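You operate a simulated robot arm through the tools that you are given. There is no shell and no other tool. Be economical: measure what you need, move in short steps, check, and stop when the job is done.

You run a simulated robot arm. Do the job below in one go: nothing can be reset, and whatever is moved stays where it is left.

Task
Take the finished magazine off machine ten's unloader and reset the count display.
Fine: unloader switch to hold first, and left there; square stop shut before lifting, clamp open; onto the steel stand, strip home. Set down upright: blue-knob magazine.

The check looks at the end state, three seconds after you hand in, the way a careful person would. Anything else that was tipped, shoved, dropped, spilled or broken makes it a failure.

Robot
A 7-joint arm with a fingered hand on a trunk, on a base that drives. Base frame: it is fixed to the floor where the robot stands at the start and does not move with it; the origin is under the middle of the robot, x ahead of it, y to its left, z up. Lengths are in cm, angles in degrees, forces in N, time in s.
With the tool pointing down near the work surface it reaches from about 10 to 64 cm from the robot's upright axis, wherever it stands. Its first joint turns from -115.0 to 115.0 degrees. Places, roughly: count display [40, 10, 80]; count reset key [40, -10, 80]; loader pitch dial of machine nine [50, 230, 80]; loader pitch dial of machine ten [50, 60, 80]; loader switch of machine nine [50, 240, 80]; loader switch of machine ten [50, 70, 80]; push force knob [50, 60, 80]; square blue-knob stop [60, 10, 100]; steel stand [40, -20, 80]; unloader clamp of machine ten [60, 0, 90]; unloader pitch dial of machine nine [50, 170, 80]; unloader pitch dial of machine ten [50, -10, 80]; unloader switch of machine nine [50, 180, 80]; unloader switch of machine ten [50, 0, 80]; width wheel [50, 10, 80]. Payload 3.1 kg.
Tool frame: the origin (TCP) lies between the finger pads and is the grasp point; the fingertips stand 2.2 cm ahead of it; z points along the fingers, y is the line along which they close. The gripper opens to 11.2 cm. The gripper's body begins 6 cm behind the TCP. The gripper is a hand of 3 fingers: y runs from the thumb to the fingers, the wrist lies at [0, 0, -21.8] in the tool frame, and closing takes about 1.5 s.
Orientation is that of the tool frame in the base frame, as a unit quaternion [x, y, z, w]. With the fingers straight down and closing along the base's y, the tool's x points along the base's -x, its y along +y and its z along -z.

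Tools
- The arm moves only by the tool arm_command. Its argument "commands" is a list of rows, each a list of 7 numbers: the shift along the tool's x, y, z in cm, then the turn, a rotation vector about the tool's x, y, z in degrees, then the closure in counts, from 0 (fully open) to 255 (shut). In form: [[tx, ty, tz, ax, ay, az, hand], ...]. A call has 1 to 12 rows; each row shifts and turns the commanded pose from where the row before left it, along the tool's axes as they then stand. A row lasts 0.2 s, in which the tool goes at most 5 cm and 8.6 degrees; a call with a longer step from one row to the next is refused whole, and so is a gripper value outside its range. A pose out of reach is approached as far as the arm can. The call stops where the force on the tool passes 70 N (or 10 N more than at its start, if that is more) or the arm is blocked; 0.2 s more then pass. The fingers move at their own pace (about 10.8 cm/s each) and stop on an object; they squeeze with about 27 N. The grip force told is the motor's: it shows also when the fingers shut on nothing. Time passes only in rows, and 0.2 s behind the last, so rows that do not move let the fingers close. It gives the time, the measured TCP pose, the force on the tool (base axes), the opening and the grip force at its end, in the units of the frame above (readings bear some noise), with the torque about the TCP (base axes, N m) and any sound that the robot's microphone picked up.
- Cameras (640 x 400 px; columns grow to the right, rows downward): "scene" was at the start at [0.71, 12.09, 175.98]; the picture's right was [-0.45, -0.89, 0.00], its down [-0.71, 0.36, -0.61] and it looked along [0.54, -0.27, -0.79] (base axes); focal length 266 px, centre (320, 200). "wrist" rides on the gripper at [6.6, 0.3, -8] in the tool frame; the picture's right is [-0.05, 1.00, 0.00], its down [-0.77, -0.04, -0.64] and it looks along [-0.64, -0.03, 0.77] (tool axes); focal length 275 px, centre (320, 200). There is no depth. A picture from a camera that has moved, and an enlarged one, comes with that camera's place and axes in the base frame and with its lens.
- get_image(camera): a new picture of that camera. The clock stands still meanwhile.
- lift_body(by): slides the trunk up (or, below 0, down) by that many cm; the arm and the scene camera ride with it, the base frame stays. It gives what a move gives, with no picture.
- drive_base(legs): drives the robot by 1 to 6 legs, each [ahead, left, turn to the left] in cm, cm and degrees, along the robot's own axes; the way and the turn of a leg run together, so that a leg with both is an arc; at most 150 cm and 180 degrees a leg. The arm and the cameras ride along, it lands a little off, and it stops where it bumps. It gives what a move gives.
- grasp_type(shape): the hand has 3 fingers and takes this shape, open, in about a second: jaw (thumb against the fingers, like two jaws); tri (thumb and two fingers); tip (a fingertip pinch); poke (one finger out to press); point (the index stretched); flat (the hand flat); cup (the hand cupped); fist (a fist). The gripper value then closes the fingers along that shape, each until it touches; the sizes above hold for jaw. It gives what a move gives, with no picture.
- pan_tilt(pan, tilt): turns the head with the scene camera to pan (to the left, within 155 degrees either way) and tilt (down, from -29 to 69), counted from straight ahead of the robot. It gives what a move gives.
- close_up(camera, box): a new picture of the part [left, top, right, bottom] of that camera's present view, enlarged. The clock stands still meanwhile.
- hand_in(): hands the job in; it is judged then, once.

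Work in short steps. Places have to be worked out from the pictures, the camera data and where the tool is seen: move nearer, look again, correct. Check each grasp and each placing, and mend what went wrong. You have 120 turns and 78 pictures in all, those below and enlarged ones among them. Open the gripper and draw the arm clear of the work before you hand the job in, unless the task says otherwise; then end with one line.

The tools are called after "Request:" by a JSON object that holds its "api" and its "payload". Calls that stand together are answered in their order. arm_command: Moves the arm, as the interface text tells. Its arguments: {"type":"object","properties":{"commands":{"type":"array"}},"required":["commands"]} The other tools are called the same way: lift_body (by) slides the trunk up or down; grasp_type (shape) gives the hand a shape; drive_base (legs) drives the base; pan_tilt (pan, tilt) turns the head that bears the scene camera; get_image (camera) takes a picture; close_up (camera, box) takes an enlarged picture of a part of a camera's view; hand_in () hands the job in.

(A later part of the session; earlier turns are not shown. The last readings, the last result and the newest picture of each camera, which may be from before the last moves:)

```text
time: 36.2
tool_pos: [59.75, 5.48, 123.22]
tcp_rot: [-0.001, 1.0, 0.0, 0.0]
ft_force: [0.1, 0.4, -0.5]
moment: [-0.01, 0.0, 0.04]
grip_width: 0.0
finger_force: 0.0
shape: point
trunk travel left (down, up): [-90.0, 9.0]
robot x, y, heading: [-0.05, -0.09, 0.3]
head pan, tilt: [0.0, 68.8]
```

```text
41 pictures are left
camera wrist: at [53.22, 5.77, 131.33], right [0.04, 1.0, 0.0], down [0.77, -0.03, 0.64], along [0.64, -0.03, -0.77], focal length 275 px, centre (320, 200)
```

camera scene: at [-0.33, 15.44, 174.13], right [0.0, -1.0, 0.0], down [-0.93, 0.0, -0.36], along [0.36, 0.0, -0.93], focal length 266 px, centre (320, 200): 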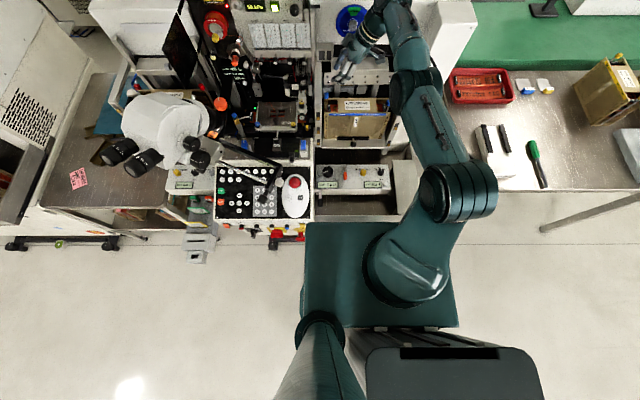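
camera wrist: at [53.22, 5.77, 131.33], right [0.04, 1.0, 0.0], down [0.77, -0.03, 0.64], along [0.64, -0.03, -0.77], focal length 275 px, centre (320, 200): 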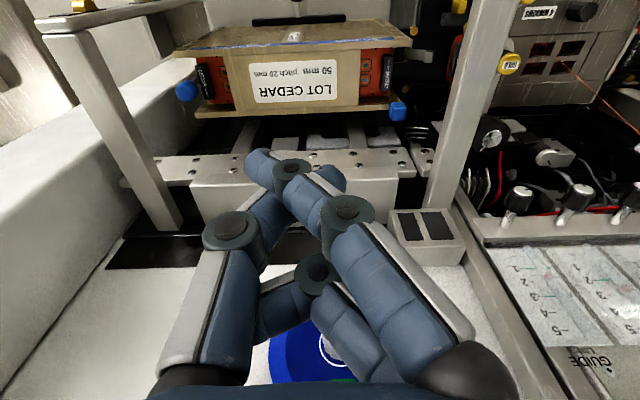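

"Point" isn't slim either. A wide-open jaw has straight fingers, so I'll hook only the thumb behind the knob with the fingers straddling in front of the magazine, hand yawed −110°, leaning 25° and pitched 10°. Reshape and orient first, high up.

Request:
{"api": "grasp_type", "payload": {"shape": "jaw"}}

Request:
{"api": "arm_command", "payload": {"commands": [[0, 0, 0, 0, 0, -8, 0], [0, 0, 0, 0, 0, -8, 0], [0, 0, 0, 0, 0, -8, 0], [0, 0, 0, 0, 0, -8, 0], [0, 0, 0, 0, 0, -8, 0], [0, 0, 0, 0, 0, -8, 0], [0, 0, 0, 0, 0, -8, 0], [0, 0, 0, 0, 0, -8, 0], [0, 0, 0, 0, 0, -8, 0], [0, 0, 0, 0, 0, -8, 0], [0, 0, 0, 0, 0, -8, 0], [0, 0, 0, 0, 0, -8, 0]]}}

Request:
{"api": "arm_command", "payload": {"commands": [[0, 0, 0, 0, 0, -7, 0], [0, 0, 0, 0, 0, -7, 0], [0, 0, 0, 0, -8.3, 0, 0], [0, 0, 0, 0, -8.3, 0, 0], [0, 0, 0, 0, -8.4, 0, 0], [0, 0, 0, 5, 0, 0, 0], [0, 0, 0, 5, 0, 0, 0], [0, 0, 0, 0, 0, 0, 0]]}}

Request:
{"api": "get_image", "payload": {"camera": "wrist"}}

```text
time: 37.1
tool_pos: [59.69, 5.48, 123.39]
tcp_rot: [-0.002, 1.0, 0.0, -0.001]
ft_force: [0.5, 0.9, -0.5]
moment: [0.04, 0.01, 0.02]
grip_width: 8.0
finger_force: 0.2
shape: jaw
trunk travel left (down, up): [-90.0, 9.0]
robot x, y, heading: [0.55, -0.22, -0.2]
head pan, tilt: [0.0, 68.8]
```

```text
time: 39.7
tool_pos: [59.73, 5.43, 123.51]
tcp_rot: [0.745, -0.667, 0.0, 0.001]
ft_force: [-0.7, -0.5, -0.1]
moment: [0.0, -0.01, 0.0]
grip_width: 8.02
finger_force: 0.2
shape: jaw
trunk travel left (down, up): [-90.0, 9.0]
robot x, y, heading: [-0.4, 0.65, -0.1]
head pan, tilt: [0.0, 68.8]
```

```text
time: 41.5
tool_pos: [54.87, 6.83, 122.26]
tcp_rot: [0.798, -0.596, 0.053, -0.069]
ft_force: [-0.3, -0.6, -1.1]
moment: [0.0, 0.02, -0.03]
grip_width: 8.01
finger_force: 0.2
shape: jaw
out of reach, approached as far as the arm can: row 1, 2, 3, 4, 5
trunk travel left (down, up): [-90.0, 9.0]
robot x, y, heading: [-0.07, 0.32, 0.2]
head pan, tilt: [0.0, 68.8]
```

```text
40 pictures are left
camera wrist: at [55.27, 0.0, 130.23], right [-0.96, -0.24, -0.17], down [-0.29, 0.72, 0.63], along [-0.02, 0.65, -0.76], focal length 275 px, centre (320, 200)
```

wrist: 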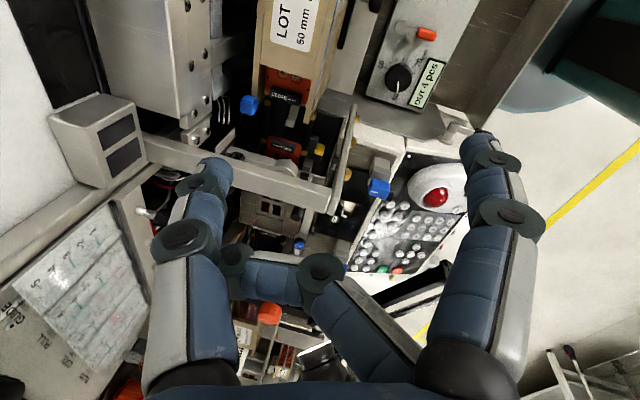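

The wrist hit its turning limit near −106°, and one finger tangled on the thumb. I undo pitch and yaw to −90°, and re-shape via flat, which may itself be a thin blade.

Request:
{"api": "arm_command", "payload": {"commands": [[0, 0, -1, -5, 0, 0, 0], [0, 0, -1, -5, 0, 0, 0], [0, 0, 0, 0, 0, 8, 0], [0, 0, 0, 0, 0, 8, 0], [0, 0, 0, 0, 0, 0, 0]]}}

Request:
{"api": "grasp_type", "payload": {"shape": "flat"}}

Request:
{"api": "get_image", "payload": {"camera": "wrist"}}

Request:
{"api": "close_up", "payload": {"camera": "scene", "box": [310, 0, 450, 110]}}

```text
time: 42.7
tool_pos: [54.58, 6.73, 124.43]
tcp_rot: [0.709, -0.705, 0.002, -0.001]
ft_force: [-0.1, -0.1, -0.1]
moment: [0.02, -0.03, -0.01]
grip_width: 8.02
finger_force: 0.0
shape: jaw
trunk travel left (down, up): [-90.0, 9.0]
robot x, y, heading: [0.0, 0.01, -0.0]
head pan, tilt: [0.0, 68.8]
```

```text
time: 43.6
tool_pos: [54.58, 6.69, 124.33]
tcp_rot: [0.71, -0.704, 0.001, 0.001]
ft_force: [-0.5, -0.5, -0.5]
moment: [0.0, -0.03, 0.02]
grip_width: 0.02
finger_force: 0.0
shape: flat
trunk travel left (down, up): [-90.0, 9.0]
robot x, y, heading: [-0.02, 0.21, 0.1]
head pan, tilt: [0.0, 68.8]
```

```text
39 pictures are left
camera wrist: at [54.49, 0.06, 132.38], right [-1.0, 0.04, 0.0], down [0.03, 0.77, 0.63], along [0.02, 0.63, -0.77], focal length 275 px, centre (320, 200)
```

wrist: 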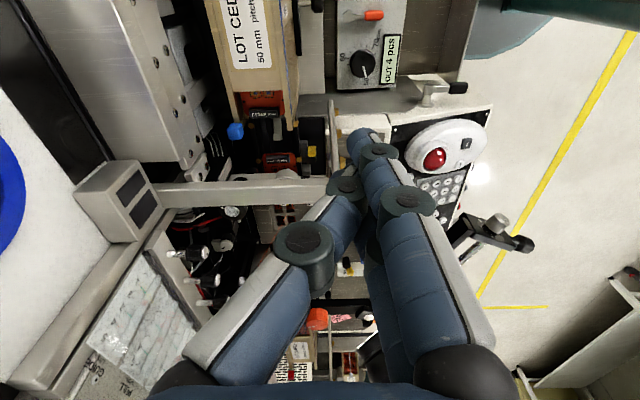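

```text
3.64 times, centred on (380, 55) of scene
camera zoom: at [-0.34, 15.44, 174.12], right [0.0, -1.0, 0.0], down [-0.93, 0.0, -0.36], along [0.36, 0.0, -0.93], focal length 966 px, centre (102, 727)
```

zoom: 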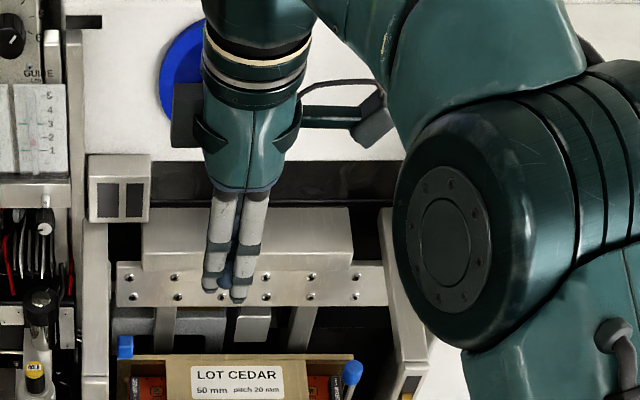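

The flat hand gives two straight fingers, 2.8 cm wide together, reaching ~5 cm past the TCP. That makes a thin blade that keeps the hand above the bar. I turn it to +90° so the fingers are on the far side.

Request:
{"api": "arm_command", "payload": {"commands": [[0, 0, -0.5, 0, 0, 8.2, 0], [0, 0, 0, 0, 0, 8.2, 0], [0, 0, 0, 0, 0, 8.2, 0], [0, 0, 0, 0, 0, 8.2, 0], [0, 0, 0, 0, 0, 8.2, 0], [0, 0, 0, 0, 0, 8.2, 0], [0, 0, 0, 0, 0, 8.2, 0], [0, 0, 0, 0, 0, 8.2, 0], [0, 0, 0, 0, 0, 8.2, 0], [0, 0, 0, 0, 0, 8.2, 0], [0, 0, 0, 0, 0, 8.2, 0], [0, 0, 0, 0, 0, 8.2, 0]]}}

Request:
{"api": "arm_command", "payload": {"commands": [[0, 0, 0, 0, 0, 8.2, 0], [0, 0, 0, 0, 0, 8.2, 0], [0, 0, 0, 0, 0, 8.2, 0], [0, 0, 0, 0, 0, 8.2, 0], [0, 0, 0, 0, 0, 8.2, 0], [0, 0, 0, 0, 0, 8.2, 0], [0, 0, 0, 0, 0, 8.2, 0], [0, 0, 0, 0, 0, 8.2, 0], [0, 0, 0, 0, 0, 8.2, 0], [0, 0, 0, 0, 0, 7.8, 0], [0, 0, 0, 0, 0, 0, 0]]}}

```text
time: 46.2
tool_pos: [54.67, 6.62, 124.8]
tcp_rot: [0.071, 0.997, -0.001, 0.001]
ft_force: [1.2, -0.4, 0.4]
moment: [0.0, -0.01, -0.04]
grip_width: 0.0
finger_force: 0.0
shape: flat
trunk travel left (down, up): [-90.0, 9.0]
robot x, y, heading: [-0.42, -0.1, -0.0]
head pan, tilt: [0.0, 68.8]
```

```text
time: 48.6
tool_pos: [54.67, 6.63, 124.89]
tcp_rot: [0.705, 0.71, 0.0, 0.0]
ft_force: [-0.8, -0.3, 0.1]
moment: [-0.03, 0.03, -0.05]
grip_width: 0.0
finger_force: 0.1
shape: flat
trunk travel left (down, up): [-90.0, 9.0]
robot x, y, heading: [0.1, -0.2, 0.1]
head pan, tilt: [0.0, 68.8]
```

Now I move over toward the knob with a 10° forward pitch, staying high, and look.

Request:
{"api": "arm_command", "payload": {"commands": [[3.3, 3.2, 0, 0, 0, 0, 0], [3.3, 3.2, 0, 0, 0, 0, 0], [0, 0, 0, -5, 0, 0, 0], [0, 0, 0, -5, 0, 0, 0], [0, 0, 2, 0, 0, 0, 0], [0, 0, 0, 0, 0, 0, 0]]}}

Request:
{"api": "get_image", "payload": {"camera": "wrist"}}

Request:
{"api": "close_up", "payload": {"camera": "scene", "box": [310, 30, 410, 120]}}

```text
time: 50.0
tool_pos: [61.3, 13.36, 122.94]
tcp_rot: [0.701, 0.708, 0.062, 0.062]
ft_force: [-0.2, 0.5, -0.4]
moment: [-0.01, -0.01, 0.0]
grip_width: 0.01
finger_force: 0.0
shape: flat
trunk travel left (down, up): [-90.0, 9.0]
robot x, y, heading: [0.14, 0.04, -0.2]
head pan, tilt: [0.0, 68.8]
```

```text
37 pictures are left
camera wrist: at [60.22, 19.92, 130.9], right [0.98, -0.04, 0.18], down [-0.14, -0.77, 0.62], along [0.11, -0.64, -0.76], focal length 275 px, centre (320, 200)
```

wrist: 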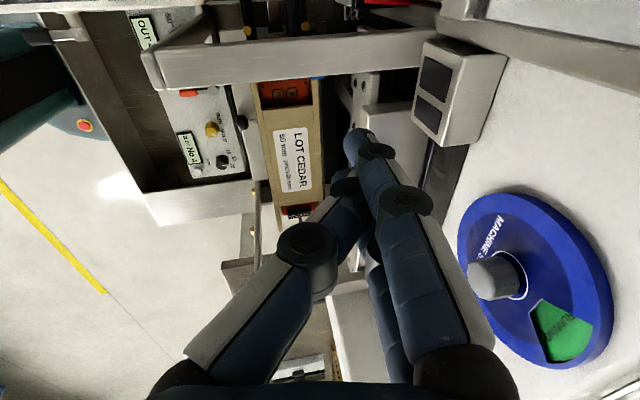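

```text
4.44 times, centred on (360, 75) of scene
camera zoom: at [-0.47, 15.39, 174.13], right [0.0, -1.0, 0.0], down [-0.93, 0.0, -0.36], along [0.36, 0.0, -0.93], focal length 1180 px, centre (142, 756)
```

zoom: 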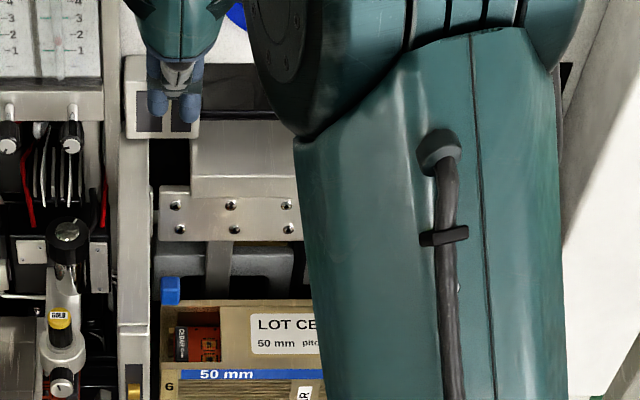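

Fingertips triangulate to ~(63.8,13.5,119.9). I add an 8° lean away from the bar, then go down along the finger axis, stopping 5 cm short to check.

Request:
{"api": "arm_command", "payload": {"commands": [[0, 0, 0, 0, 8, 0, 0], [-3.16, -0.63, 3.18, 0, 0, 0, 0], [0, 0, 3.5, 0, 0, 0, 0], [0, 0, 3, 0, 0, 0, 0], [0, 0, 0, 0, 0, 0, 0]]}}

Request:
{"api": "close_up", "payload": {"camera": "scene", "box": [310, 50, 390, 120]}}

Request:
{"api": "get_image", "payload": {"camera": "wrist"}}

```text
time: 51.2
tool_pos: [62.58, 11.4, 112.85]
tcp_rot: [0.695, 0.71, 0.111, 0.013]
ft_force: [0.4, -0.5, 0.3]
moment: [0.0, -0.01, 0.0]
grip_width: 0.0
finger_force: 0.1
shape: flat
trunk travel left (down, up): [-90.0, 9.0]
robot x, y, heading: [-0.17, -0.21, -0.0]
head pan, tilt: [0.0, 68.8]
```

```text
5.71 times, centred on (350, 85) of scene
camera zoom: at [-0.41, 15.43, 174.12], right [0.0, -1.0, 0.0], down [-0.93, 0.0, -0.36], along [0.36, 0.0, -0.93], focal length 1517 px, centre (149, 857)
```

zoom: 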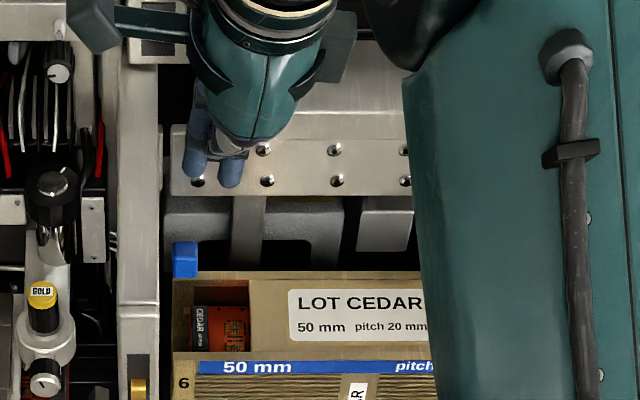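

```text
34 pictures are left
camera wrist: at [61.29, 16.94, 121.65], right [0.98, -0.04, 0.17], down [-0.12, -0.85, 0.51], along [0.12, -0.52, -0.84], focal length 275 px, centre (320, 200)
```

wrist: 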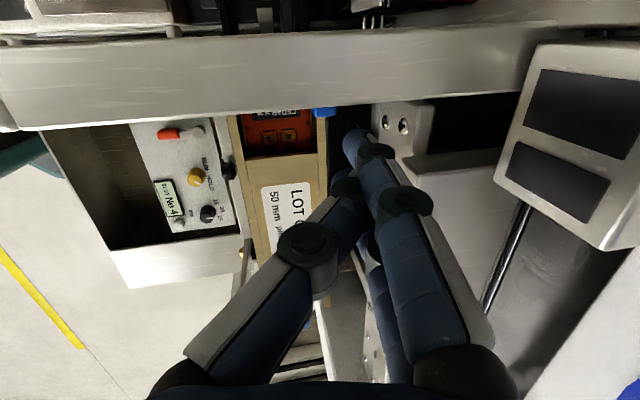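

The fingers are right where computed, in front of the plate and short of the knob. I go the last 5 cm gently.

Request:
{"api": "arm_command", "payload": {"commands": [[0, 0, 1.5, 0, 0, 0, 0], [0, 0, 1.5, 0, 0, 0, 0], [0, 0, 1, 0, 0, 0, 0], [0, 0, 1, 0, 0, 0, 0], [0, 0, 0, 0, 0, 0, 0]]}}

Request:
{"api": "close_up", "payload": {"camera": "scene", "box": [310, 70, 390, 120]}}

Request:
{"api": "close_up", "payload": {"camera": "wrist", "box": [240, 60, 440, 200]}}

```text
time: 52.4
tool_pos: [63.32, 12.36, 108.13]
tcp_rot: [0.696, 0.71, 0.11, 0.013]
ft_force: [0.4, 1.6, 0.9]
moment: [-0.03, 0.01, 0.0]
grip_width: 0.0
finger_force: 0.0
shape: flat
trunk travel left (down, up): [-90.0, 9.0]
robot x, y, heading: [-0.26, -0.05, 0.2]
head pan, tilt: [0.0, 68.8]
```

```text
8.00 times, centred on (350, 95) of scene
camera zoom: at [-0.37, 15.44, 174.12], right [0.0, -1.0, 0.0], down [-0.93, 0.0, -0.36], along [0.36, 0.0, -0.93], focal length 2124 px, centre (80, 1040)
```

zoom: 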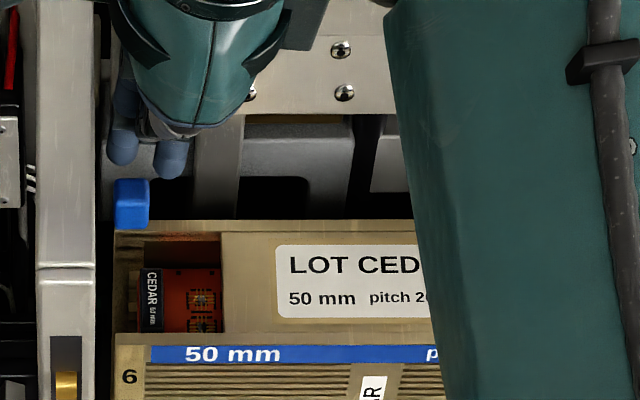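

```text
2.86 times, centred on (340, 130) of wrist
camera zoom: at [62.1, 17.7, 116.82], right [0.98, -0.04, 0.17], down [-0.12, -0.85, 0.51], along [0.12, -0.52, -0.84], focal length 786 px, centre (263, 400)
```

zoom: 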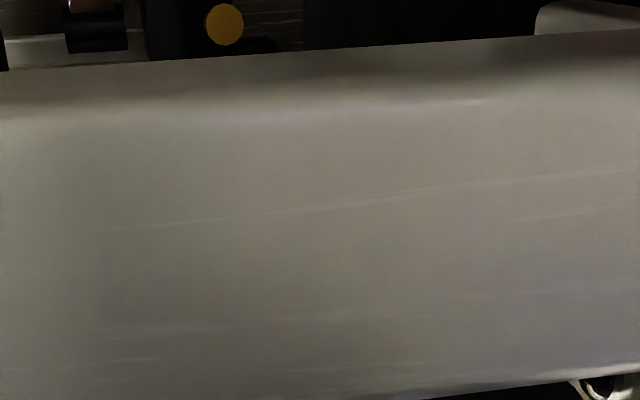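

The fingers stand behind the knob, left finger in line with it. I go 0.6 cm deeper and pull slowly toward −x by 1.5 cm, watching force.

Request:
{"api": "arm_command", "payload": {"commands": [[0, 0, 0.6, 0, 0, 0, 0], [0, -0.5, -0.09, 0, 0, 0, 0], [0, -0.5, -0.09, 0, 0, 0, 0], [0, -0.5, -0.09, 0, 0, 0, 0], [0, 0, 0, 0, 0, 0, 0]]}}

Request:
{"api": "close_up", "payload": {"camera": "scene", "box": [310, 70, 390, 120]}}

```text
time: 53.6
tool_pos: [61.89, 12.29, 107.58]
tcp_rot: [0.695, 0.71, 0.111, 0.014]
ft_force: [1.9, -0.4, 0.8]
moment: [0.04, -0.07, -0.01]
grip_width: 0.01
finger_force: 0.1
shape: flat
trunk travel left (down, up): [-90.0, 9.0]
robot x, y, heading: [0.16, -0.15, 0.4]
head pan, tilt: [0.0, 68.8]
```

```text
8.00 times, centred on (350, 95) of scene
camera zoom: at [-0.31, 15.46, 174.12], right [0.0, -1.0, 0.0], down [-0.93, 0.0, -0.36], along [0.36, 0.0, -0.93], focal length 2124 px, centre (80, 1040)
```

zoom: 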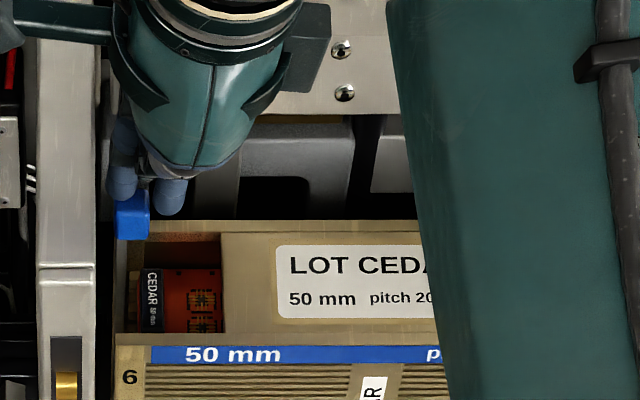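

The knob moves with little force (2 N). I continue pulling ~2 cm.

Request:
{"api": "arm_command", "payload": {"commands": [[0, -0.5, -0.09, 0, 0, 0, 0], [0, -0.5, -0.09, 0, 0, 0, 0], [0, -0.5, -0.09, 0, 0, 0, 0], [0, -0.4, -0.07, 0, 0, 0, 0], [0, 0, 0, 0, 0, 0, 0]]}}

Request:
{"api": "close_up", "payload": {"camera": "scene", "box": [310, 70, 390, 120]}}

```text
time: 54.8
tool_pos: [59.98, 12.31, 107.53]
tcp_rot: [0.696, 0.71, 0.11, 0.013]
ft_force: [1.2, 0.5, 1.2]
moment: [-0.01, -0.08, -0.02]
grip_width: 0.02
finger_force: 0.1
shape: flat
trunk travel left (down, up): [-90.0, 9.0]
robot x, y, heading: [-0.05, 0.0, -0.2]
head pan, tilt: [0.0, 68.8]
```

```text
8.00 times, centred on (350, 95) of scene
camera zoom: at [-0.31, 15.46, 174.12], right [0.0, -1.0, 0.0], down [-0.93, 0.0, -0.36], along [0.36, 0.0, -0.93], focal length 2124 px, centre (80, 1040)
```

zoom: 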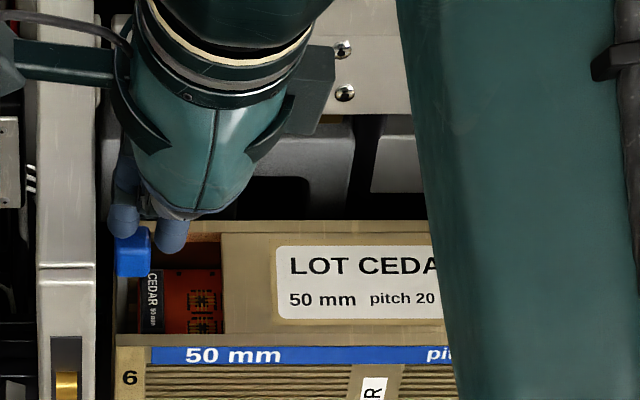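

The knob centre is at row 252; the shut round one corresponds to ≈256–262. I pull 0.4 cm more, feeling for an end stop.

Request:
{"api": "arm_command", "payload": {"commands": [[0, -0.2, -0.03, 0, 0, 0, 0], [0, -0.2, -0.03, 0, 0, 0, 0], [0, 0, 0, 0, 0, 0, 0]]}}

Request:
{"api": "close_up", "payload": {"camera": "scene", "box": [310, 70, 390, 120]}}

```text
time: 55.6
tool_pos: [59.57, 12.2, 107.5]
tcp_rot: [0.696, 0.71, 0.11, 0.012]
ft_force: [2.2, 1.0, 0.6]
moment: [0.04, -0.06, 0.0]
grip_width: 0.0
finger_force: 0.0
shape: flat
trunk travel left (down, up): [-90.0, 9.0]
robot x, y, heading: [-0.21, -0.25, -0.2]
head pan, tilt: [0.0, 68.8]
```

```text
8.00 times, centred on (350, 95) of scene
camera zoom: at [-0.32, 15.47, 174.12], right [0.0, -1.0, 0.0], down [-0.93, 0.0, -0.36], along [0.36, 0.0, -0.93], focal length 2124 px, centre (80, 1040)
```

zoom: 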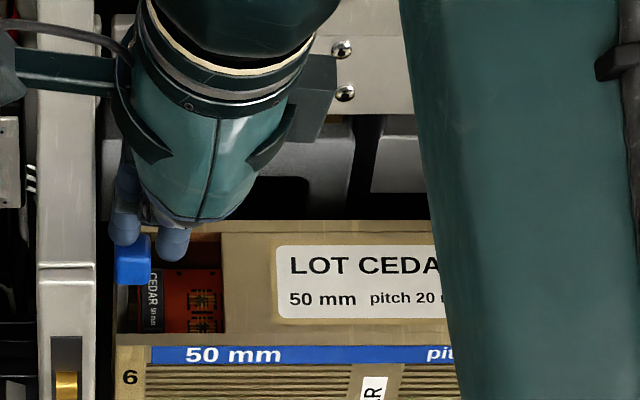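

It now matches the round stop's position. I back the fingers off and rise along the finger axis, then compare both stops.

Request:
{"api": "arm_command", "payload": {"commands": [[0, 0.4, 0, 0, 0, 0, 0], [0, 0.4, -2.5, 0, 0, 0, 0], [0, 0, -4, 0, 0, 0, 0], [0, 0, -4, 0, 0, 0, 0], [0, -3, -3, 0, 0, 0, 0], [-3, -3, -2, 0, 0, 0, 0], [-3, -3, 0, 0, 0, 0, 0], [-3, -3, 0, 0, 0, 0, 0], [-3, -3, 0, 0, 0, 0, 0], [0, 0, 0, 0, 0, 0, 0]]}}

Request:
{"api": "close_up", "payload": {"camera": "scene", "box": [320, 60, 420, 140]}}

Request:
{"api": "get_image", "payload": {"camera": "wrist"}}

```text
time: 57.8
tool_pos: [43.27, -1.89, 118.65]
tcp_rot: [0.695, 0.711, 0.11, 0.012]
ft_force: [-0.2, -0.5, 0.8]
moment: [-0.02, 0.02, -0.01]
grip_width: 0.0
finger_force: 0.2
shape: flat
trunk travel left (down, up): [-90.0, 9.0]
robot x, y, heading: [0.22, 0.28, 0.1]
head pan, tilt: [0.0, 68.8]
```

```text
5.00 times, centred on (370, 100) of scene
camera zoom: at [-0.26, 15.59, 174.11], right [0.0, -1.0, 0.0], down [-0.93, 0.0, -0.36], along [0.36, 0.0, -0.93], focal length 1328 px, centre (70, 700)
```

zoom: 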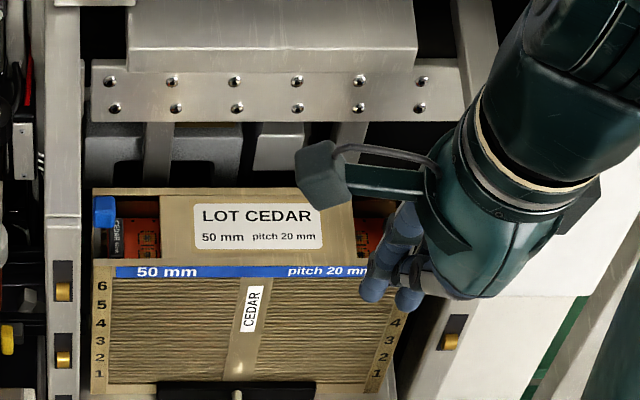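

```text
27 pictures are left
camera wrist: at [42.11, 3.58, 127.25], right [0.99, -0.04, 0.17], down [-0.12, -0.85, 0.51], along [0.12, -0.52, -0.84], focal length 275 px, centre (320, 200)
```

wrist: 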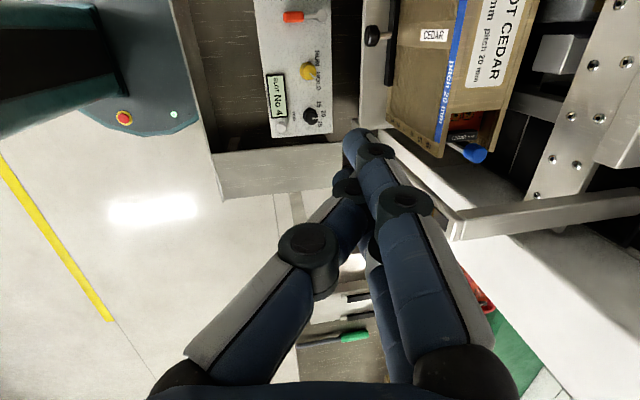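

The square stop is now in line with the round one: shut. Next the clamp: I restore the hand upright at 0° yaw in jaw shape.

Request:
{"api": "arm_command", "payload": {"commands": [[0, 0, -1, 0, -8, 0, 0], [0, 0, 0, 5, 0, 0, 0], [0, 0, 0, 5, 0, 0, 0], [0, 0, 0, 0, 0, -8.2, 0], [0, 0, 0, 0, 0, -8.2, 0], [0, 0, 0, 0, 0, -8.2, 0], [0, 0, 0, 0, 0, -8.2, 0], [0, 0, 0, 0, 0, -8.2, 0], [0, 0, 0, 0, 0, -8.2, 0], [0, 0, 0, 0, 0, -8.2, 0], [0, 0, 0, 0, 0, -8.2, 0], [0, 0, 0, 0, 0, 0, 0]]}}

Request:
{"api": "grasp_type", "payload": {"shape": "jaw"}}

```text
time: 60.4
tool_pos: [43.11, -2.08, 119.56]
tcp_rot: [0.206, 0.979, -0.001, 0.0]
ft_force: [-0.3, -0.4, 0.6]
moment: [0.01, 0.03, -0.01]
grip_width: 0.0
finger_force: 0.1
shape: flat
trunk travel left (down, up): [-90.0, 9.0]
robot x, y, heading: [-0.47, 0.12, 0.0]
head pan, tilt: [0.0, 68.8]
```

```text
time: 61.3
tool_pos: [43.16, -2.23, 119.53]
tcp_rot: [0.207, 0.978, -0.002, 0.001]
ft_force: [0.9, -0.2, 0.1]
moment: [0.01, 0.0, -0.02]
grip_width: 11.22
finger_force: 0.1
shape: jaw
trunk travel left (down, up): [-90.0, 9.0]
robot x, y, heading: [-0.11, -0.25, 0.1]
head pan, tilt: [0.0, 68.8]
```

Jaw is fully open again. I finish the yaw and move above the clamp knob.

Request:
{"api": "arm_command", "payload": {"commands": [[0, 0, 0, 0, 0, -8, 60], [0, 0, 0, 0, 0, -8, 100], [0, 0, 0, 0, 0, -7.9, 120], [-3, 1.3, 3, 0, 0, 0, 120], [-3, 1.3, 3, 0, 0, 0, 120], [-3, 1.3, 3, 0, 0, 0, 120], [-2.7, 1.2, 3, 0, 0, 0, 120], [0, 0, 3.5, 0, 0, 0, 120], [0, 0, 0, 0, 0, 0, 120]]}}

Request:
{"api": "get_image", "payload": {"camera": "wrist"}}

```text
time: 63.3
tool_pos: [54.86, 3.17, 103.99]
tcp_rot: [-0.001, 1.0, -0.001, 0.0]
ft_force: [0.4, -0.4, -0.6]
moment: [0.02, 0.01, 0.02]
grip_width: 6.01
finger_force: 0.0
shape: jaw
trunk travel left (down, up): [-90.0, 9.0]
robot x, y, heading: [-0.16, -0.18, -0.0]
head pan, tilt: [0.0, 68.8]
```

```text
26 pictures are left
camera wrist: at [48.33, 3.43, 111.97], right [0.05, 1.0, 0.0], down [0.77, -0.03, 0.64], along [0.64, -0.03, -0.77], focal length 275 px, centre (320, 200)
```

wrist: 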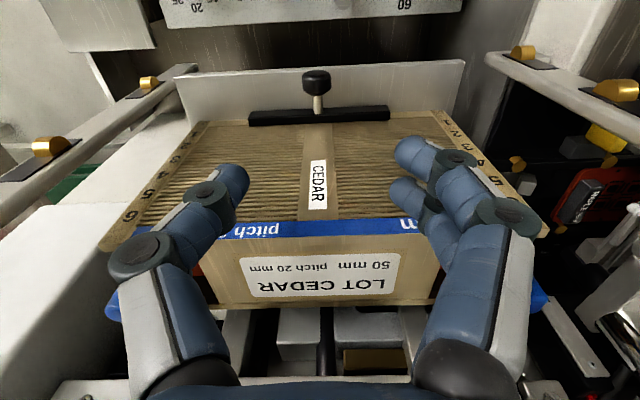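

Knob at (54.9,2.75,89). I descend around it to z≈90.6 and close.

Request:
{"api": "arm_command", "payload": {"commands": [[0, -0.4, 4, 0, 0, 0, 130], [0, 0, 4, 0, 0, 0, 130], [0, 0, 3, 0, 0, 0, 130], [0, 0, 1.4, 0, 0, 0, 130], [0, 0, 1, 0, 0, 0, 130], [0, 0, 0, 0, 0, 0, 130]]}}

Request:
{"api": "arm_command", "payload": {"commands": [[0, 0, 0, 0, 0, 0, 200], [0, 0, 0, 0, 0, 0, 255], [0, 0, 0, 0, 0, 0, 255], [0, 0, 0, 0, 0, 0, 255], [0, 0, 0, 0, 0, 0, 255], [0, 0, 0, 0, 0, 0, 255]]}}

Request:
{"api": "get_image", "payload": {"camera": "wrist"}}

```text
time: 64.7
tool_pos: [54.78, 2.61, 90.52]
tcp_rot: [0.001, 1.0, -0.001, 0.0]
ft_force: [0.1, 0.4, 2.0]
moment: [0.07, 0.0, -0.02]
grip_width: 5.52
finger_force: 0.0
shape: jaw
trunk travel left (down, up): [-90.0, 9.0]
robot x, y, heading: [-0.05, -0.08, 0.1]
head pan, tilt: [0.0, 68.8]
```

```text
time: 66.1
tool_pos: [54.77, 2.59, 90.45]
tcp_rot: [0.0, 1.0, -0.001, 0.0]
ft_force: [-4.4, -4.3, -6.7]
moment: [-0.09, 0.08, -0.02]
grip_width: 1.32
finger_force: 27.3
shape: jaw
trunk travel left (down, up): [-90.0, 9.0]
robot x, y, heading: [-0.04, -0.03, 0.1]
head pan, tilt: [0.0, 68.8]
```

```text
25 pictures are left
camera wrist: at [48.3, 2.83, 98.51], right [0.05, 1.0, 0.0], down [0.77, -0.04, 0.64], along [0.63, -0.03, -0.77], focal length 275 px, centre (320, 200)
```

wrist: 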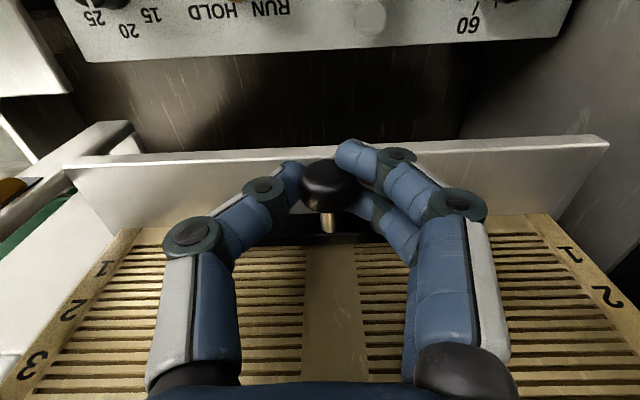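

The knob is held (1.3 cm). I pull it toward −x in small steps, 1.5 cm, watching force.

Request:
{"api": "arm_command", "payload": {"commands": [[0.4, 0, 0, 0, 0, 0, 255], [0.4, 0, 0, 0, 0, 0, 255], [0.4, 0, 0, 0, 0, 0, 255], [0.4, 0, 0, 0, 0, 0, 255], [0, 0, 0, 0, 0, 0, 255]]}}

Request:
{"api": "get_image", "payload": {"camera": "wrist"}}

```text
time: 67.3
tool_pos: [53.3, 2.42, 90.44]
tcp_rot: [0.001, 1.0, 0.0, -0.001]
ft_force: [2.2, -5.2, -8.3]
moment: [-0.04, -0.01, 0.04]
grip_width: 1.13
finger_force: 27.5
shape: jaw
trunk travel left (down, up): [-90.0, 9.0]
robot x, y, heading: [-0.22, -0.13, 0.1]
head pan, tilt: [0.0, 68.8]
```

```text
24 pictures are left
camera wrist: at [46.83, 2.83, 98.46], right [0.05, 1.0, 0.0], down [0.77, -0.04, 0.63], along [0.63, -0.03, -0.77], focal length 275 px, centre (320, 200)
```

wrist: 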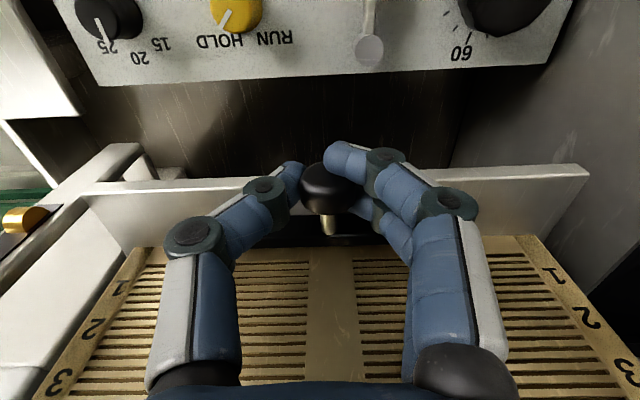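

The bar slides out with the knob at low force. I pull another 1.2 cm looking for the end of travel.

Request:
{"api": "arm_command", "payload": {"commands": [[0.4, 0, 0, 0, 0, 0, 255], [0.4, 0, 0, 0, 0, 0, 255], [0.4, 0, 0, 0, 0, 0, 255], [0, 0, 0, 0, 0, 0, 255]]}}

Request:
{"api": "get_image", "payload": {"camera": "wrist"}}

```text
time: 68.3
tool_pos: [52.21, 2.45, 90.49]
tcp_rot: [0.0, 1.0, 0.0, -0.001]
ft_force: [3.2, -4.1, -9.2]
moment: [-0.01, -0.02, -0.02]
grip_width: 1.15
finger_force: 26.8
shape: jaw
trunk travel left (down, up): [-90.0, 9.0]
robot x, y, heading: [-0.14, 0.21, 0.3]
head pan, tilt: [0.0, 68.8]
```

```text
23 pictures are left
camera wrist: at [45.7, 2.82, 98.46], right [0.05, 1.0, 0.0], down [0.77, -0.04, 0.64], along [0.63, -0.03, -0.77], focal length 275 px, centre (320, 200)
```

wrist: 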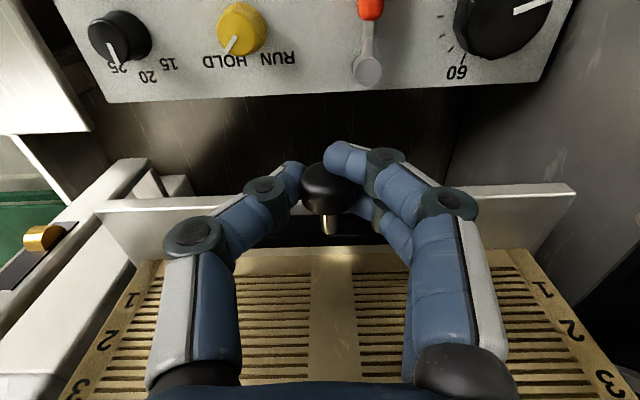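

Request:
{"api": "arm_command", "payload": {"commands": [[0.4, 0, 0, 0, 0, 0, 255], [0.4, 0, 0, 0, 0, 0, 255], [0.4, 0, 0, 0, 0, 0, 255], [0, 0, 0, 0, 0, 0, 255]]}}

```text
time: 69.3
tool_pos: [51.24, 2.44, 90.49]
tcp_rot: [0.001, 1.0, 0.0, 0.001]
ft_force: [13.8, -5.7, -8.7]
moment: [-0.05, -0.16, -0.02]
grip_width: 1.06
finger_force: 27.3
shape: jaw
trunk travel left (down, up): [-90.0, 9.0]
robot x, y, heading: [0.12, 0.02, 0.1]
head pan, tilt: [0.0, 68.8]
```

Force rose to 14 N: end of travel. I release, rise, and check that the bar stays out.

Request:
{"api": "arm_command", "payload": {"commands": [[-0.15, 0, 0, 0, 0, 0, 130], [0, 0, 0, 0, 0, 0, 130], [0, 0, 0, 0, 0, 0, 130], [0, 0, -4, 0, 0, 0, 130], [0, 0, -4, 0, 0, 0, 130], [0, 0, -4, 0, 0, 0, 130], [0, 0, -4, 0, 0, 0, 130], [0, 0, -4, 0, 0, 0, 0], [0, 0, -4, 0, 0, 0, 0], [0, 0, 0, 0, 0, 0, 0]]}}

Request:
{"api": "get_image", "payload": {"camera": "wrist"}}

```text
time: 71.5
tool_pos: [51.03, 2.71, 114.5]
tcp_rot: [0.0, 1.0, -0.001, 0.0]
ft_force: [-0.6, 0.0, -0.2]
moment: [-0.01, 0.01, -0.02]
grip_width: 11.2
finger_force: 0.1
shape: jaw
trunk travel left (down, up): [-90.0, 9.0]
robot x, y, heading: [-0.34, 0.37, -0.0]
head pan, tilt: [0.0, 68.8]
```

```text
22 pictures are left
camera wrist: at [44.49, 2.97, 122.55], right [0.05, 1.0, 0.0], down [0.77, -0.03, 0.64], along [0.64, -0.03, -0.77], focal length 275 px, centre (320, 200)
```

wrist: 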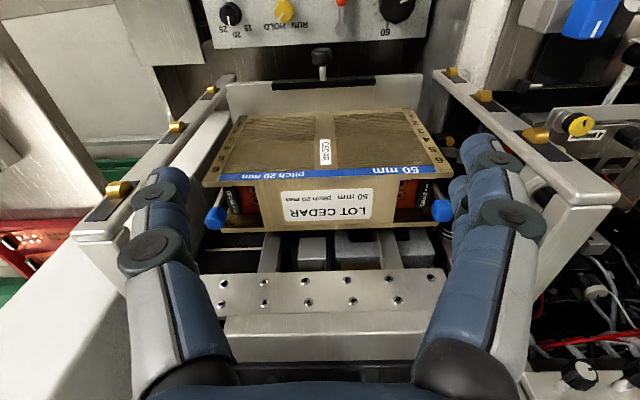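

The clamp bar is clear of the magazine and both stops are aligned. Now I turn the hand to −90° with an 8° forward pitch (to clear the rear plate) and move above the magazine centre with ~8 cm opening.

Request:
{"api": "arm_command", "payload": {"commands": [[0, 0, -1.5, 0, 0, -8.2, 74], [0, 0, -1.5, 0, 0, -8.2, 74], [0, 0, 0, 0, 0, -8.2, 74], [0, 0, 0, 0, 0, -8.2, 74], [0, 0, 0, 0, 0, -8.2, 74], [0, 0, 0, 0, 0, -8.2, 74], [0, 0, 0, 0, 0, -8.2, 74], [0, 0, 0, 0, 0, -8.2, 74], [0, 0, 0, 0, 0, -8.2, 74], [0, 0, 0, 0, 0, -8.2, 74], [0, 0, 0, 0, 0, -8, 74], [0, 0, 0, 8, 0, 0, 74]]}}

Request:
{"api": "arm_command", "payload": {"commands": [[0, -2.7, 2.2, 0, 0, 0, 74], [0, -2.7, 2.2, 0, 0, 0, 74], [-0.1, -2.6, 2.3, 0, 0, 0, 74], [0, 0, 0, 0, 0, 0, 74]]}}

Request:
{"api": "get_image", "payload": {"camera": "wrist"}}

Request:
{"api": "close_up", "payload": {"camera": "scene", "box": [310, 50, 430, 140]}}

```text
time: 74.1
tool_pos: [50.93, 2.68, 117.53]
tcp_rot: [0.706, -0.705, 0.051, -0.05]
ft_force: [-0.3, 0.1, 0.4]
moment: [0.0, 0.0, -0.01]
grip_width: 7.98
finger_force: 0.0
shape: jaw
trunk travel left (down, up): [-90.0, 9.0]
robot x, y, heading: [0.1, 0.09, 0.0]
head pan, tilt: [0.0, 68.8]
```

```text
time: 75.1
tool_pos: [59.85, 2.77, 111.94]
tcp_rot: [-0.705, 0.705, -0.051, 0.049]
ft_force: [-0.1, -0.1, -1.0]
moment: [0.02, -0.04, 0.03]
grip_width: 8.0
finger_force: 0.0
shape: jaw
trunk travel left (down, up): [-90.0, 9.0]
robot x, y, heading: [-0.18, -0.08, -0.3]
head pan, tilt: [0.0, 68.8]
```

```text
21 pictures are left
camera wrist: at [58.54, -3.91, 119.9], right [-0.99, 0.05, -0.14], down [-0.05, 0.77, 0.63], along [0.14, 0.63, -0.76], focal length 275 px, centre (320, 200)
```

wrist: 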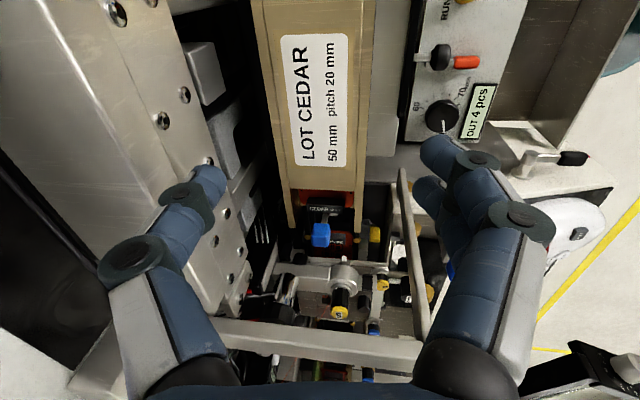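

```text
4.44 times, centred on (370, 95) of scene
camera zoom: at [-0.45, 15.4, 174.13], right [0.0, -1.0, 0.0], down [-0.93, 0.0, -0.36], along [0.36, 0.0, -0.93], focal length 1180 px, centre (98, 667)
```

zoom: 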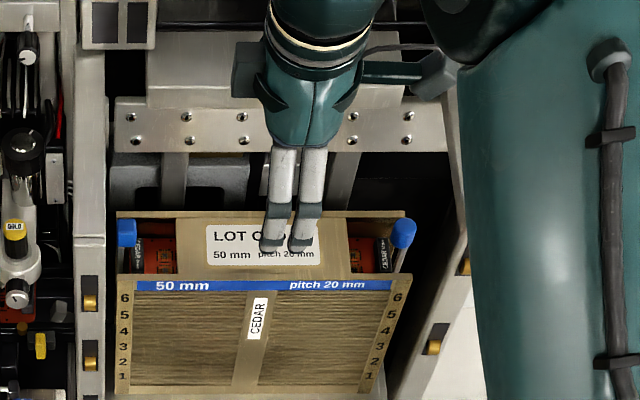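

Alignment looks right. I descend along the tool axis gently to TCP z≈100.

Request:
{"api": "arm_command", "payload": {"commands": [[0, 0, 2.5, 0, 0, 0, 74], [0, 0, 2.5, 0, 0, 0, 74], [0, 0, 2, 0, 0, 0, 74], [0, 0, 0, 0, 0, 0, 74]]}}

Request:
{"api": "arm_command", "payload": {"commands": [[0, 0, 1.5, 0, 0, 0, 74], [0, 0, 1.5, 0, 0, 0, 74], [0, 0, 1.5, 0, 0, 0, 74], [0, 0, 0, 0, 0, 0, 74]]}}

Request:
{"api": "get_image", "payload": {"camera": "wrist"}}

```text
time: 76.1
tool_pos: [60.87, 2.75, 105.23]
tcp_rot: [0.706, -0.705, 0.051, -0.049]
ft_force: [0.3, -0.6, 0.0]
moment: [0.01, -0.03, -0.03]
grip_width: 7.98
finger_force: 0.1
shape: jaw
trunk travel left (down, up): [-90.0, 9.0]
robot x, y, heading: [-0.18, 0.31, -0.2]
head pan, tilt: [0.0, 68.8]
```

```text
time: 77.1
tool_pos: [61.53, 2.74, 100.63]
tcp_rot: [0.705, -0.705, 0.051, -0.05]
ft_force: [1.0, 0.4, 1.3]
moment: [0.0, -0.02, 0.0]
grip_width: 7.96
finger_force: 0.0
shape: jaw
trunk travel left (down, up): [-90.0, 9.0]
robot x, y, heading: [0.16, -0.17, -0.1]
head pan, tilt: [0.0, 68.8]
```

```text
19 pictures are left
camera wrist: at [60.1, -3.94, 108.53], right [-0.99, 0.05, -0.14], down [-0.05, 0.77, 0.63], along [0.14, 0.63, -0.76], focal length 275 px, centre (320, 200)
```

wrist: 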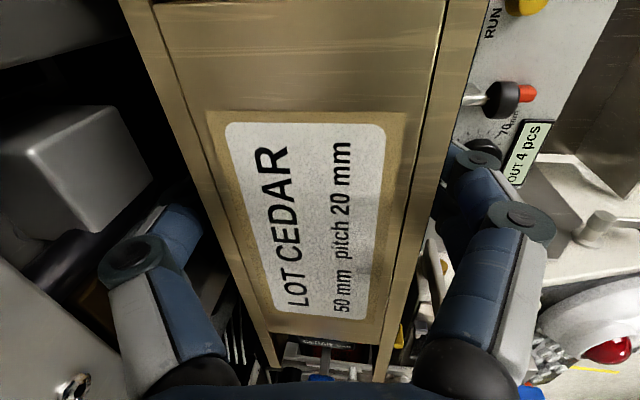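

Fingers straddle the walls without contact. I go 1 cm deeper, narrow and centre a little, then close.

Request:
{"api": "arm_command", "payload": {"commands": [[0, 0, 1, 0, 0, 0, 74], [0, -0.3, 0, 0, 0, 0, 90], [0, 0, 0, 0, 0, 0, 100], [0, 0, 0, 0, 0, 0, 115], [0, 0, 0, 0, 0, 0, 130], [0, 0, 0, 0, 0, 0, 170], [0, 0, 0, 0, 0, 0, 255], [0, 0, 0, 0, 0, 0, 255], [0, 0, 0, 0, 0, 0, 255], [0, 0, 0, 0, 0, 0, 255]]}}

Request:
{"api": "get_image", "payload": {"camera": "wrist"}}

```text
time: 79.3
tool_pos: [61.96, 2.71, 99.66]
tcp_rot: [-0.705, 0.706, -0.051, 0.05]
ft_force: [0.6, 0.5, 1.6]
moment: [-0.02, 0.26, -0.01]
grip_width: 6.98
finger_force: 26.9
shape: jaw
trunk travel left (down, up): [-90.0, 9.0]
robot x, y, heading: [0.0, -0.05, 0.1]
head pan, tilt: [0.0, 68.8]
```

```text
18 pictures are left
camera wrist: at [60.59, -3.93, 107.59], right [-0.99, 0.05, -0.14], down [-0.05, 0.77, 0.63], along [0.14, 0.63, -0.76], focal length 275 px, centre (320, 200)
```

wrist: 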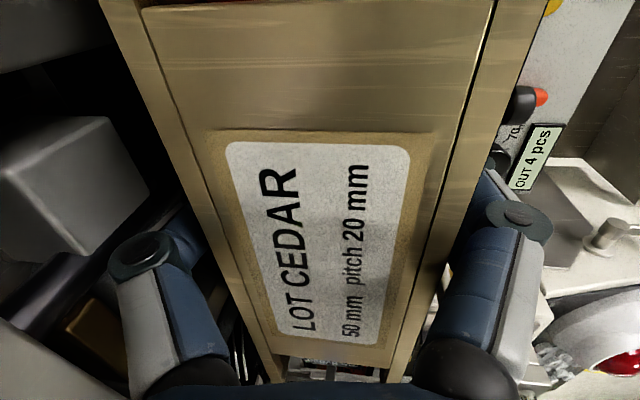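

Gripped at 7.0 cm with 27 N. I lift straight up 1.2 cm slowly and check weight and attitude.

Request:
{"api": "arm_command", "payload": {"commands": [[0, -0.04, -0.3, 0, 0, 0, 255], [0, -0.04, -0.3, 0, 0, 0, 255], [0, -0.04, -0.3, 0, 0, 0, 255], [0, -0.04, -0.3, 0, 0, 0, 255], [0, 0, 0, 0, 0, 0, 255]]}}

Request:
{"api": "close_up", "payload": {"camera": "scene", "box": [310, 70, 430, 160]}}

```text
time: 80.5
tool_pos: [62.06, 2.79, 100.5]
tcp_rot: [0.706, -0.705, 0.048, -0.047]
ft_force: [-5.5, 1.1, -29.4]
moment: [0.04, 0.7, 0.0]
grip_width: 7.07
finger_force: 27.3
shape: jaw
trunk travel left (down, up): [-90.0, 9.0]
robot x, y, heading: [-0.24, 0.07, -0.0]
head pan, tilt: [0.0, 68.8]
```

```text
4.44 times, centred on (370, 115) of scene
camera zoom: at [0.12, 15.49, 174.11], right [0.0, -1.0, 0.0], down [-0.93, 0.0, -0.36], along [0.36, 0.0, -0.93], focal length 1180 px, centre (98, 578)
```

zoom: 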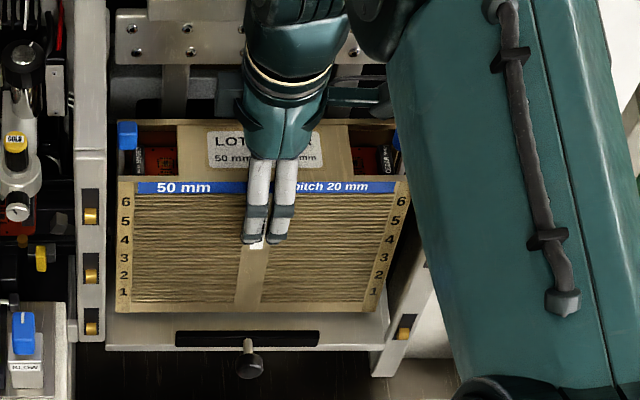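

The load reads 29 N, near a heavy magazine's weight. I lift another centimetre to see whether it stays constant.

Request:
{"api": "arm_command", "payload": {"commands": [[0, -0.04, -0.3, 0, 0, 0, 255], [0, -0.04, -0.3, 0, 0, 0, 255], [0, -0.04, -0.3, 0, 0, 0, 255], [0, -0.04, -0.3, 0, 0, 0, 255], [0, 0, 0, 0, 0, 0, 255]]}}

Request:
{"api": "close_up", "payload": {"camera": "wrist", "box": [0, 0, 640, 400]}}

```text
time: 81.7
tool_pos: [62.0, 2.75, 101.96]
tcp_rot: [-0.705, 0.706, -0.05, 0.048]
ft_force: [-0.1, -0.1, -5.6]
moment: [-0.01, -0.08, -0.01]
grip_width: 6.49
finger_force: 26.8
shape: jaw
trunk travel left (down, up): [-90.0, 9.0]
robot x, y, heading: [-0.12, 0.01, 0.2]
head pan, tilt: [0.0, 68.8]
```

```text
1.00 times, centred on (320, 200) of wrist
camera zoom: at [60.66, -3.94, 109.94], right [-0.99, 0.05, -0.14], down [-0.05, 0.77, 0.63], along [0.14, 0.63, -0.76], focal length 275 px, centre (320, 200)
```

zoom: 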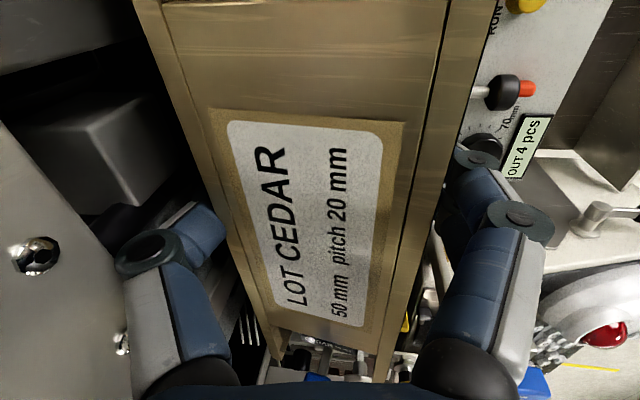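

Now only 5.6 N, and the magazine looks the same size in the wrist view although the hand rose 1.4 cm, so it may have come free and be hanging. I verify from the head camera.

Request:
{"api": "close_up", "payload": {"camera": "scene", "box": [310, 70, 430, 160]}}

```text
4.44 times, centred on (370, 115) of scene
camera zoom: at [-0.19, 15.45, 174.12], right [0.0, -1.0, 0.0], down [-0.93, 0.0, -0.36], along [0.36, 0.0, -0.93], focal length 1180 px, centre (98, 578)
```

zoom: 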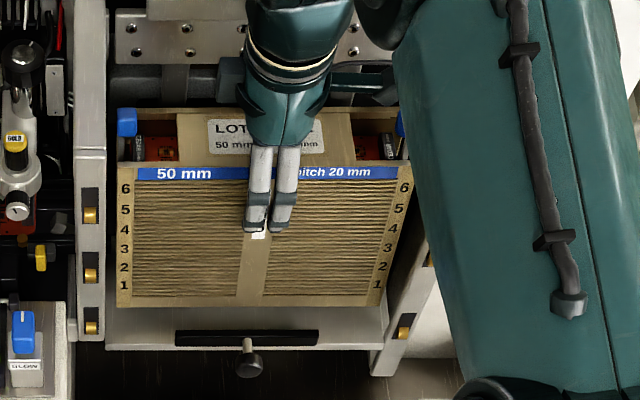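

The top moved back/up ~25 px while the bottom barely moved: the magazine is tilting back about its rear edge, the thumb slipping because of the pitch. I lower it back, release gently and will regrip upright and deeper.

Request:
{"api": "arm_command", "payload": {"commands": [[0, 0.04, 0.4, 0, 0, 0, 255], [0, 0.04, 0.4, 0, 0, 0, 255], [0, 0.04, 0.4, 0, 0, 0, 255], [0, 0.04, 0.4, 0, 0, 0, 255], [0, 0.04, 0.4, 0, 0, 0, 255], [0, 0, 0.2, 0, 0, 0, 255], [0, 0, 0, 0, 0, 0, 255]]}}

Request:
{"api": "arm_command", "payload": {"commands": [[0, 0, 0, 0, 0, 0, 130], [0, 0, 0, 0, 0, 0, 105], [0, 0, 0, 0, 0, 0, 90], [0, 0, 0, 0, 0, 0, 80], [0, 0, 0, 0, 0, 0, 78], [0, 0, 0, 0, 0, 0, 78]]}}

Request:
{"api": "close_up", "payload": {"camera": "scene", "box": [310, 70, 430, 160]}}

```text
time: 83.3
tool_pos: [61.6, 2.6, 100.59]
tcp_rot: [0.705, -0.705, 0.055, -0.055]
ft_force: [-0.8, -0.4, 53.3]
moment: [0.01, -2.11, 0.03]
grip_width: 6.5
finger_force: 27.3
shape: jaw
trunk travel left (down, up): [-90.0, 9.0]
robot x, y, heading: [0.08, -0.1, 0.2]
head pan, tilt: [0.0, 68.8]
```

```text
time: 84.7
tool_pos: [61.25, 2.77, 100.5]
tcp_rot: [0.705, -0.705, 0.054, -0.053]
ft_force: [-11.6, 2.2, 50.4]
moment: [-0.02, -2.01, 0.02]
grip_width: 7.66
finger_force: 0.0
shape: jaw
trunk travel left (down, up): [-90.0, 9.0]
robot x, y, heading: [-0.14, 0.22, -0.2]
head pan, tilt: [0.0, 68.8]
```

```text
4.44 times, centred on (370, 115) of scene
camera zoom: at [-1.84, 15.43, 174.12], right [0.0, -1.0, 0.0], down [-0.93, 0.0, -0.37], along [0.37, 0.0, -0.93], focal length 1180 px, centre (98, 578)
```

zoom: 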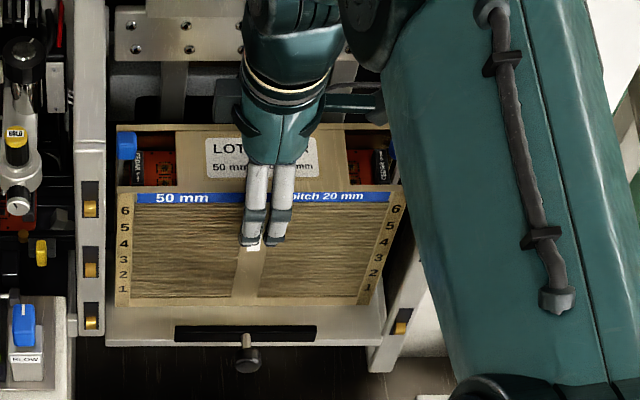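

There's 50 N upward with a moment placing it on the thumb side, so the thumb is bearing on something. I relieve by rising slowly with the hand open and look.

Request:
{"api": "arm_command", "payload": {"commands": [[0, 0, -0.5, 0, 0, 0, 78], [0, 0, -0.5, 0, 0, 0, 78], [0, 0, -0.5, 0, 0, 0, 78], [0, 0, 0, 0, 0, 0, 78]]}}

Request:
{"api": "get_image", "payload": {"camera": "wrist"}}

```text
time: 85.7
tool_pos: [61.73, 2.66, 101.38]
tcp_rot: [0.706, -0.705, 0.049, -0.048]
ft_force: [-1.4, 0.2, -0.5]
moment: [0.03, -0.02, 0.0]
grip_width: 7.86
finger_force: 0.1
shape: jaw
trunk travel left (down, up): [-90.0, 9.0]
robot x, y, heading: [-0.01, 0.24, -0.1]
head pan, tilt: [0.0, 68.8]
```

```text
13 pictures are left
camera wrist: at [60.37, -4.0, 109.24], right [-0.99, 0.05, -0.14], down [-0.05, 0.77, 0.63], along [0.14, 0.63, -0.76], focal length 275 px, centre (320, 200)
```

wrist: 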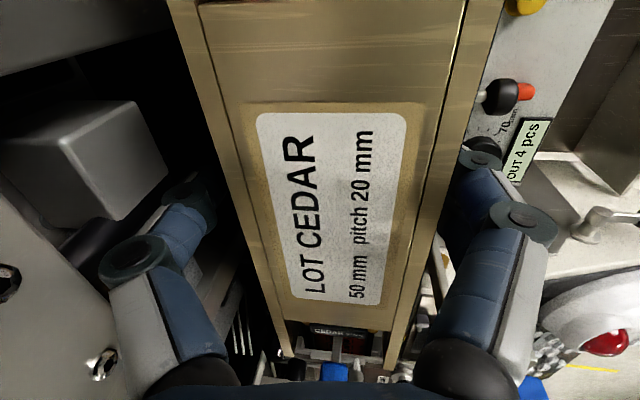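

Free again; the magazine is seated and has slid ~0.8 cm forward, which gives more room behind. I rise, set the hand exactly vertical, shift to x≈61.1, and descend deeper.

Request:
{"api": "arm_command", "payload": {"commands": [[0, 0, -2, 0, 0, 0, 70], [0, 0, -3, 0, 0, 0, 70], [0, 0, 0, -4, 0, 0, 70], [0, 0, 0, -4, 0, 0, 70], [-0.4, 0, 0, 0, 0, 0, 70], [0, 0, 0, 0, 0, 0, 70]]}}

```text
time: 87.1
tool_pos: [61.15, 3.2, 106.37]
tcp_rot: [0.707, -0.707, 0.001, 0.0]
ft_force: [-0.8, -0.4, 0.2]
moment: [-0.01, 0.03, 0.0]
grip_width: 8.11
finger_force: 0.0
shape: jaw
trunk travel left (down, up): [-90.0, 9.0]
robot x, y, heading: [-0.25, 0.17, -0.0]
head pan, tilt: [0.0, 68.8]
```

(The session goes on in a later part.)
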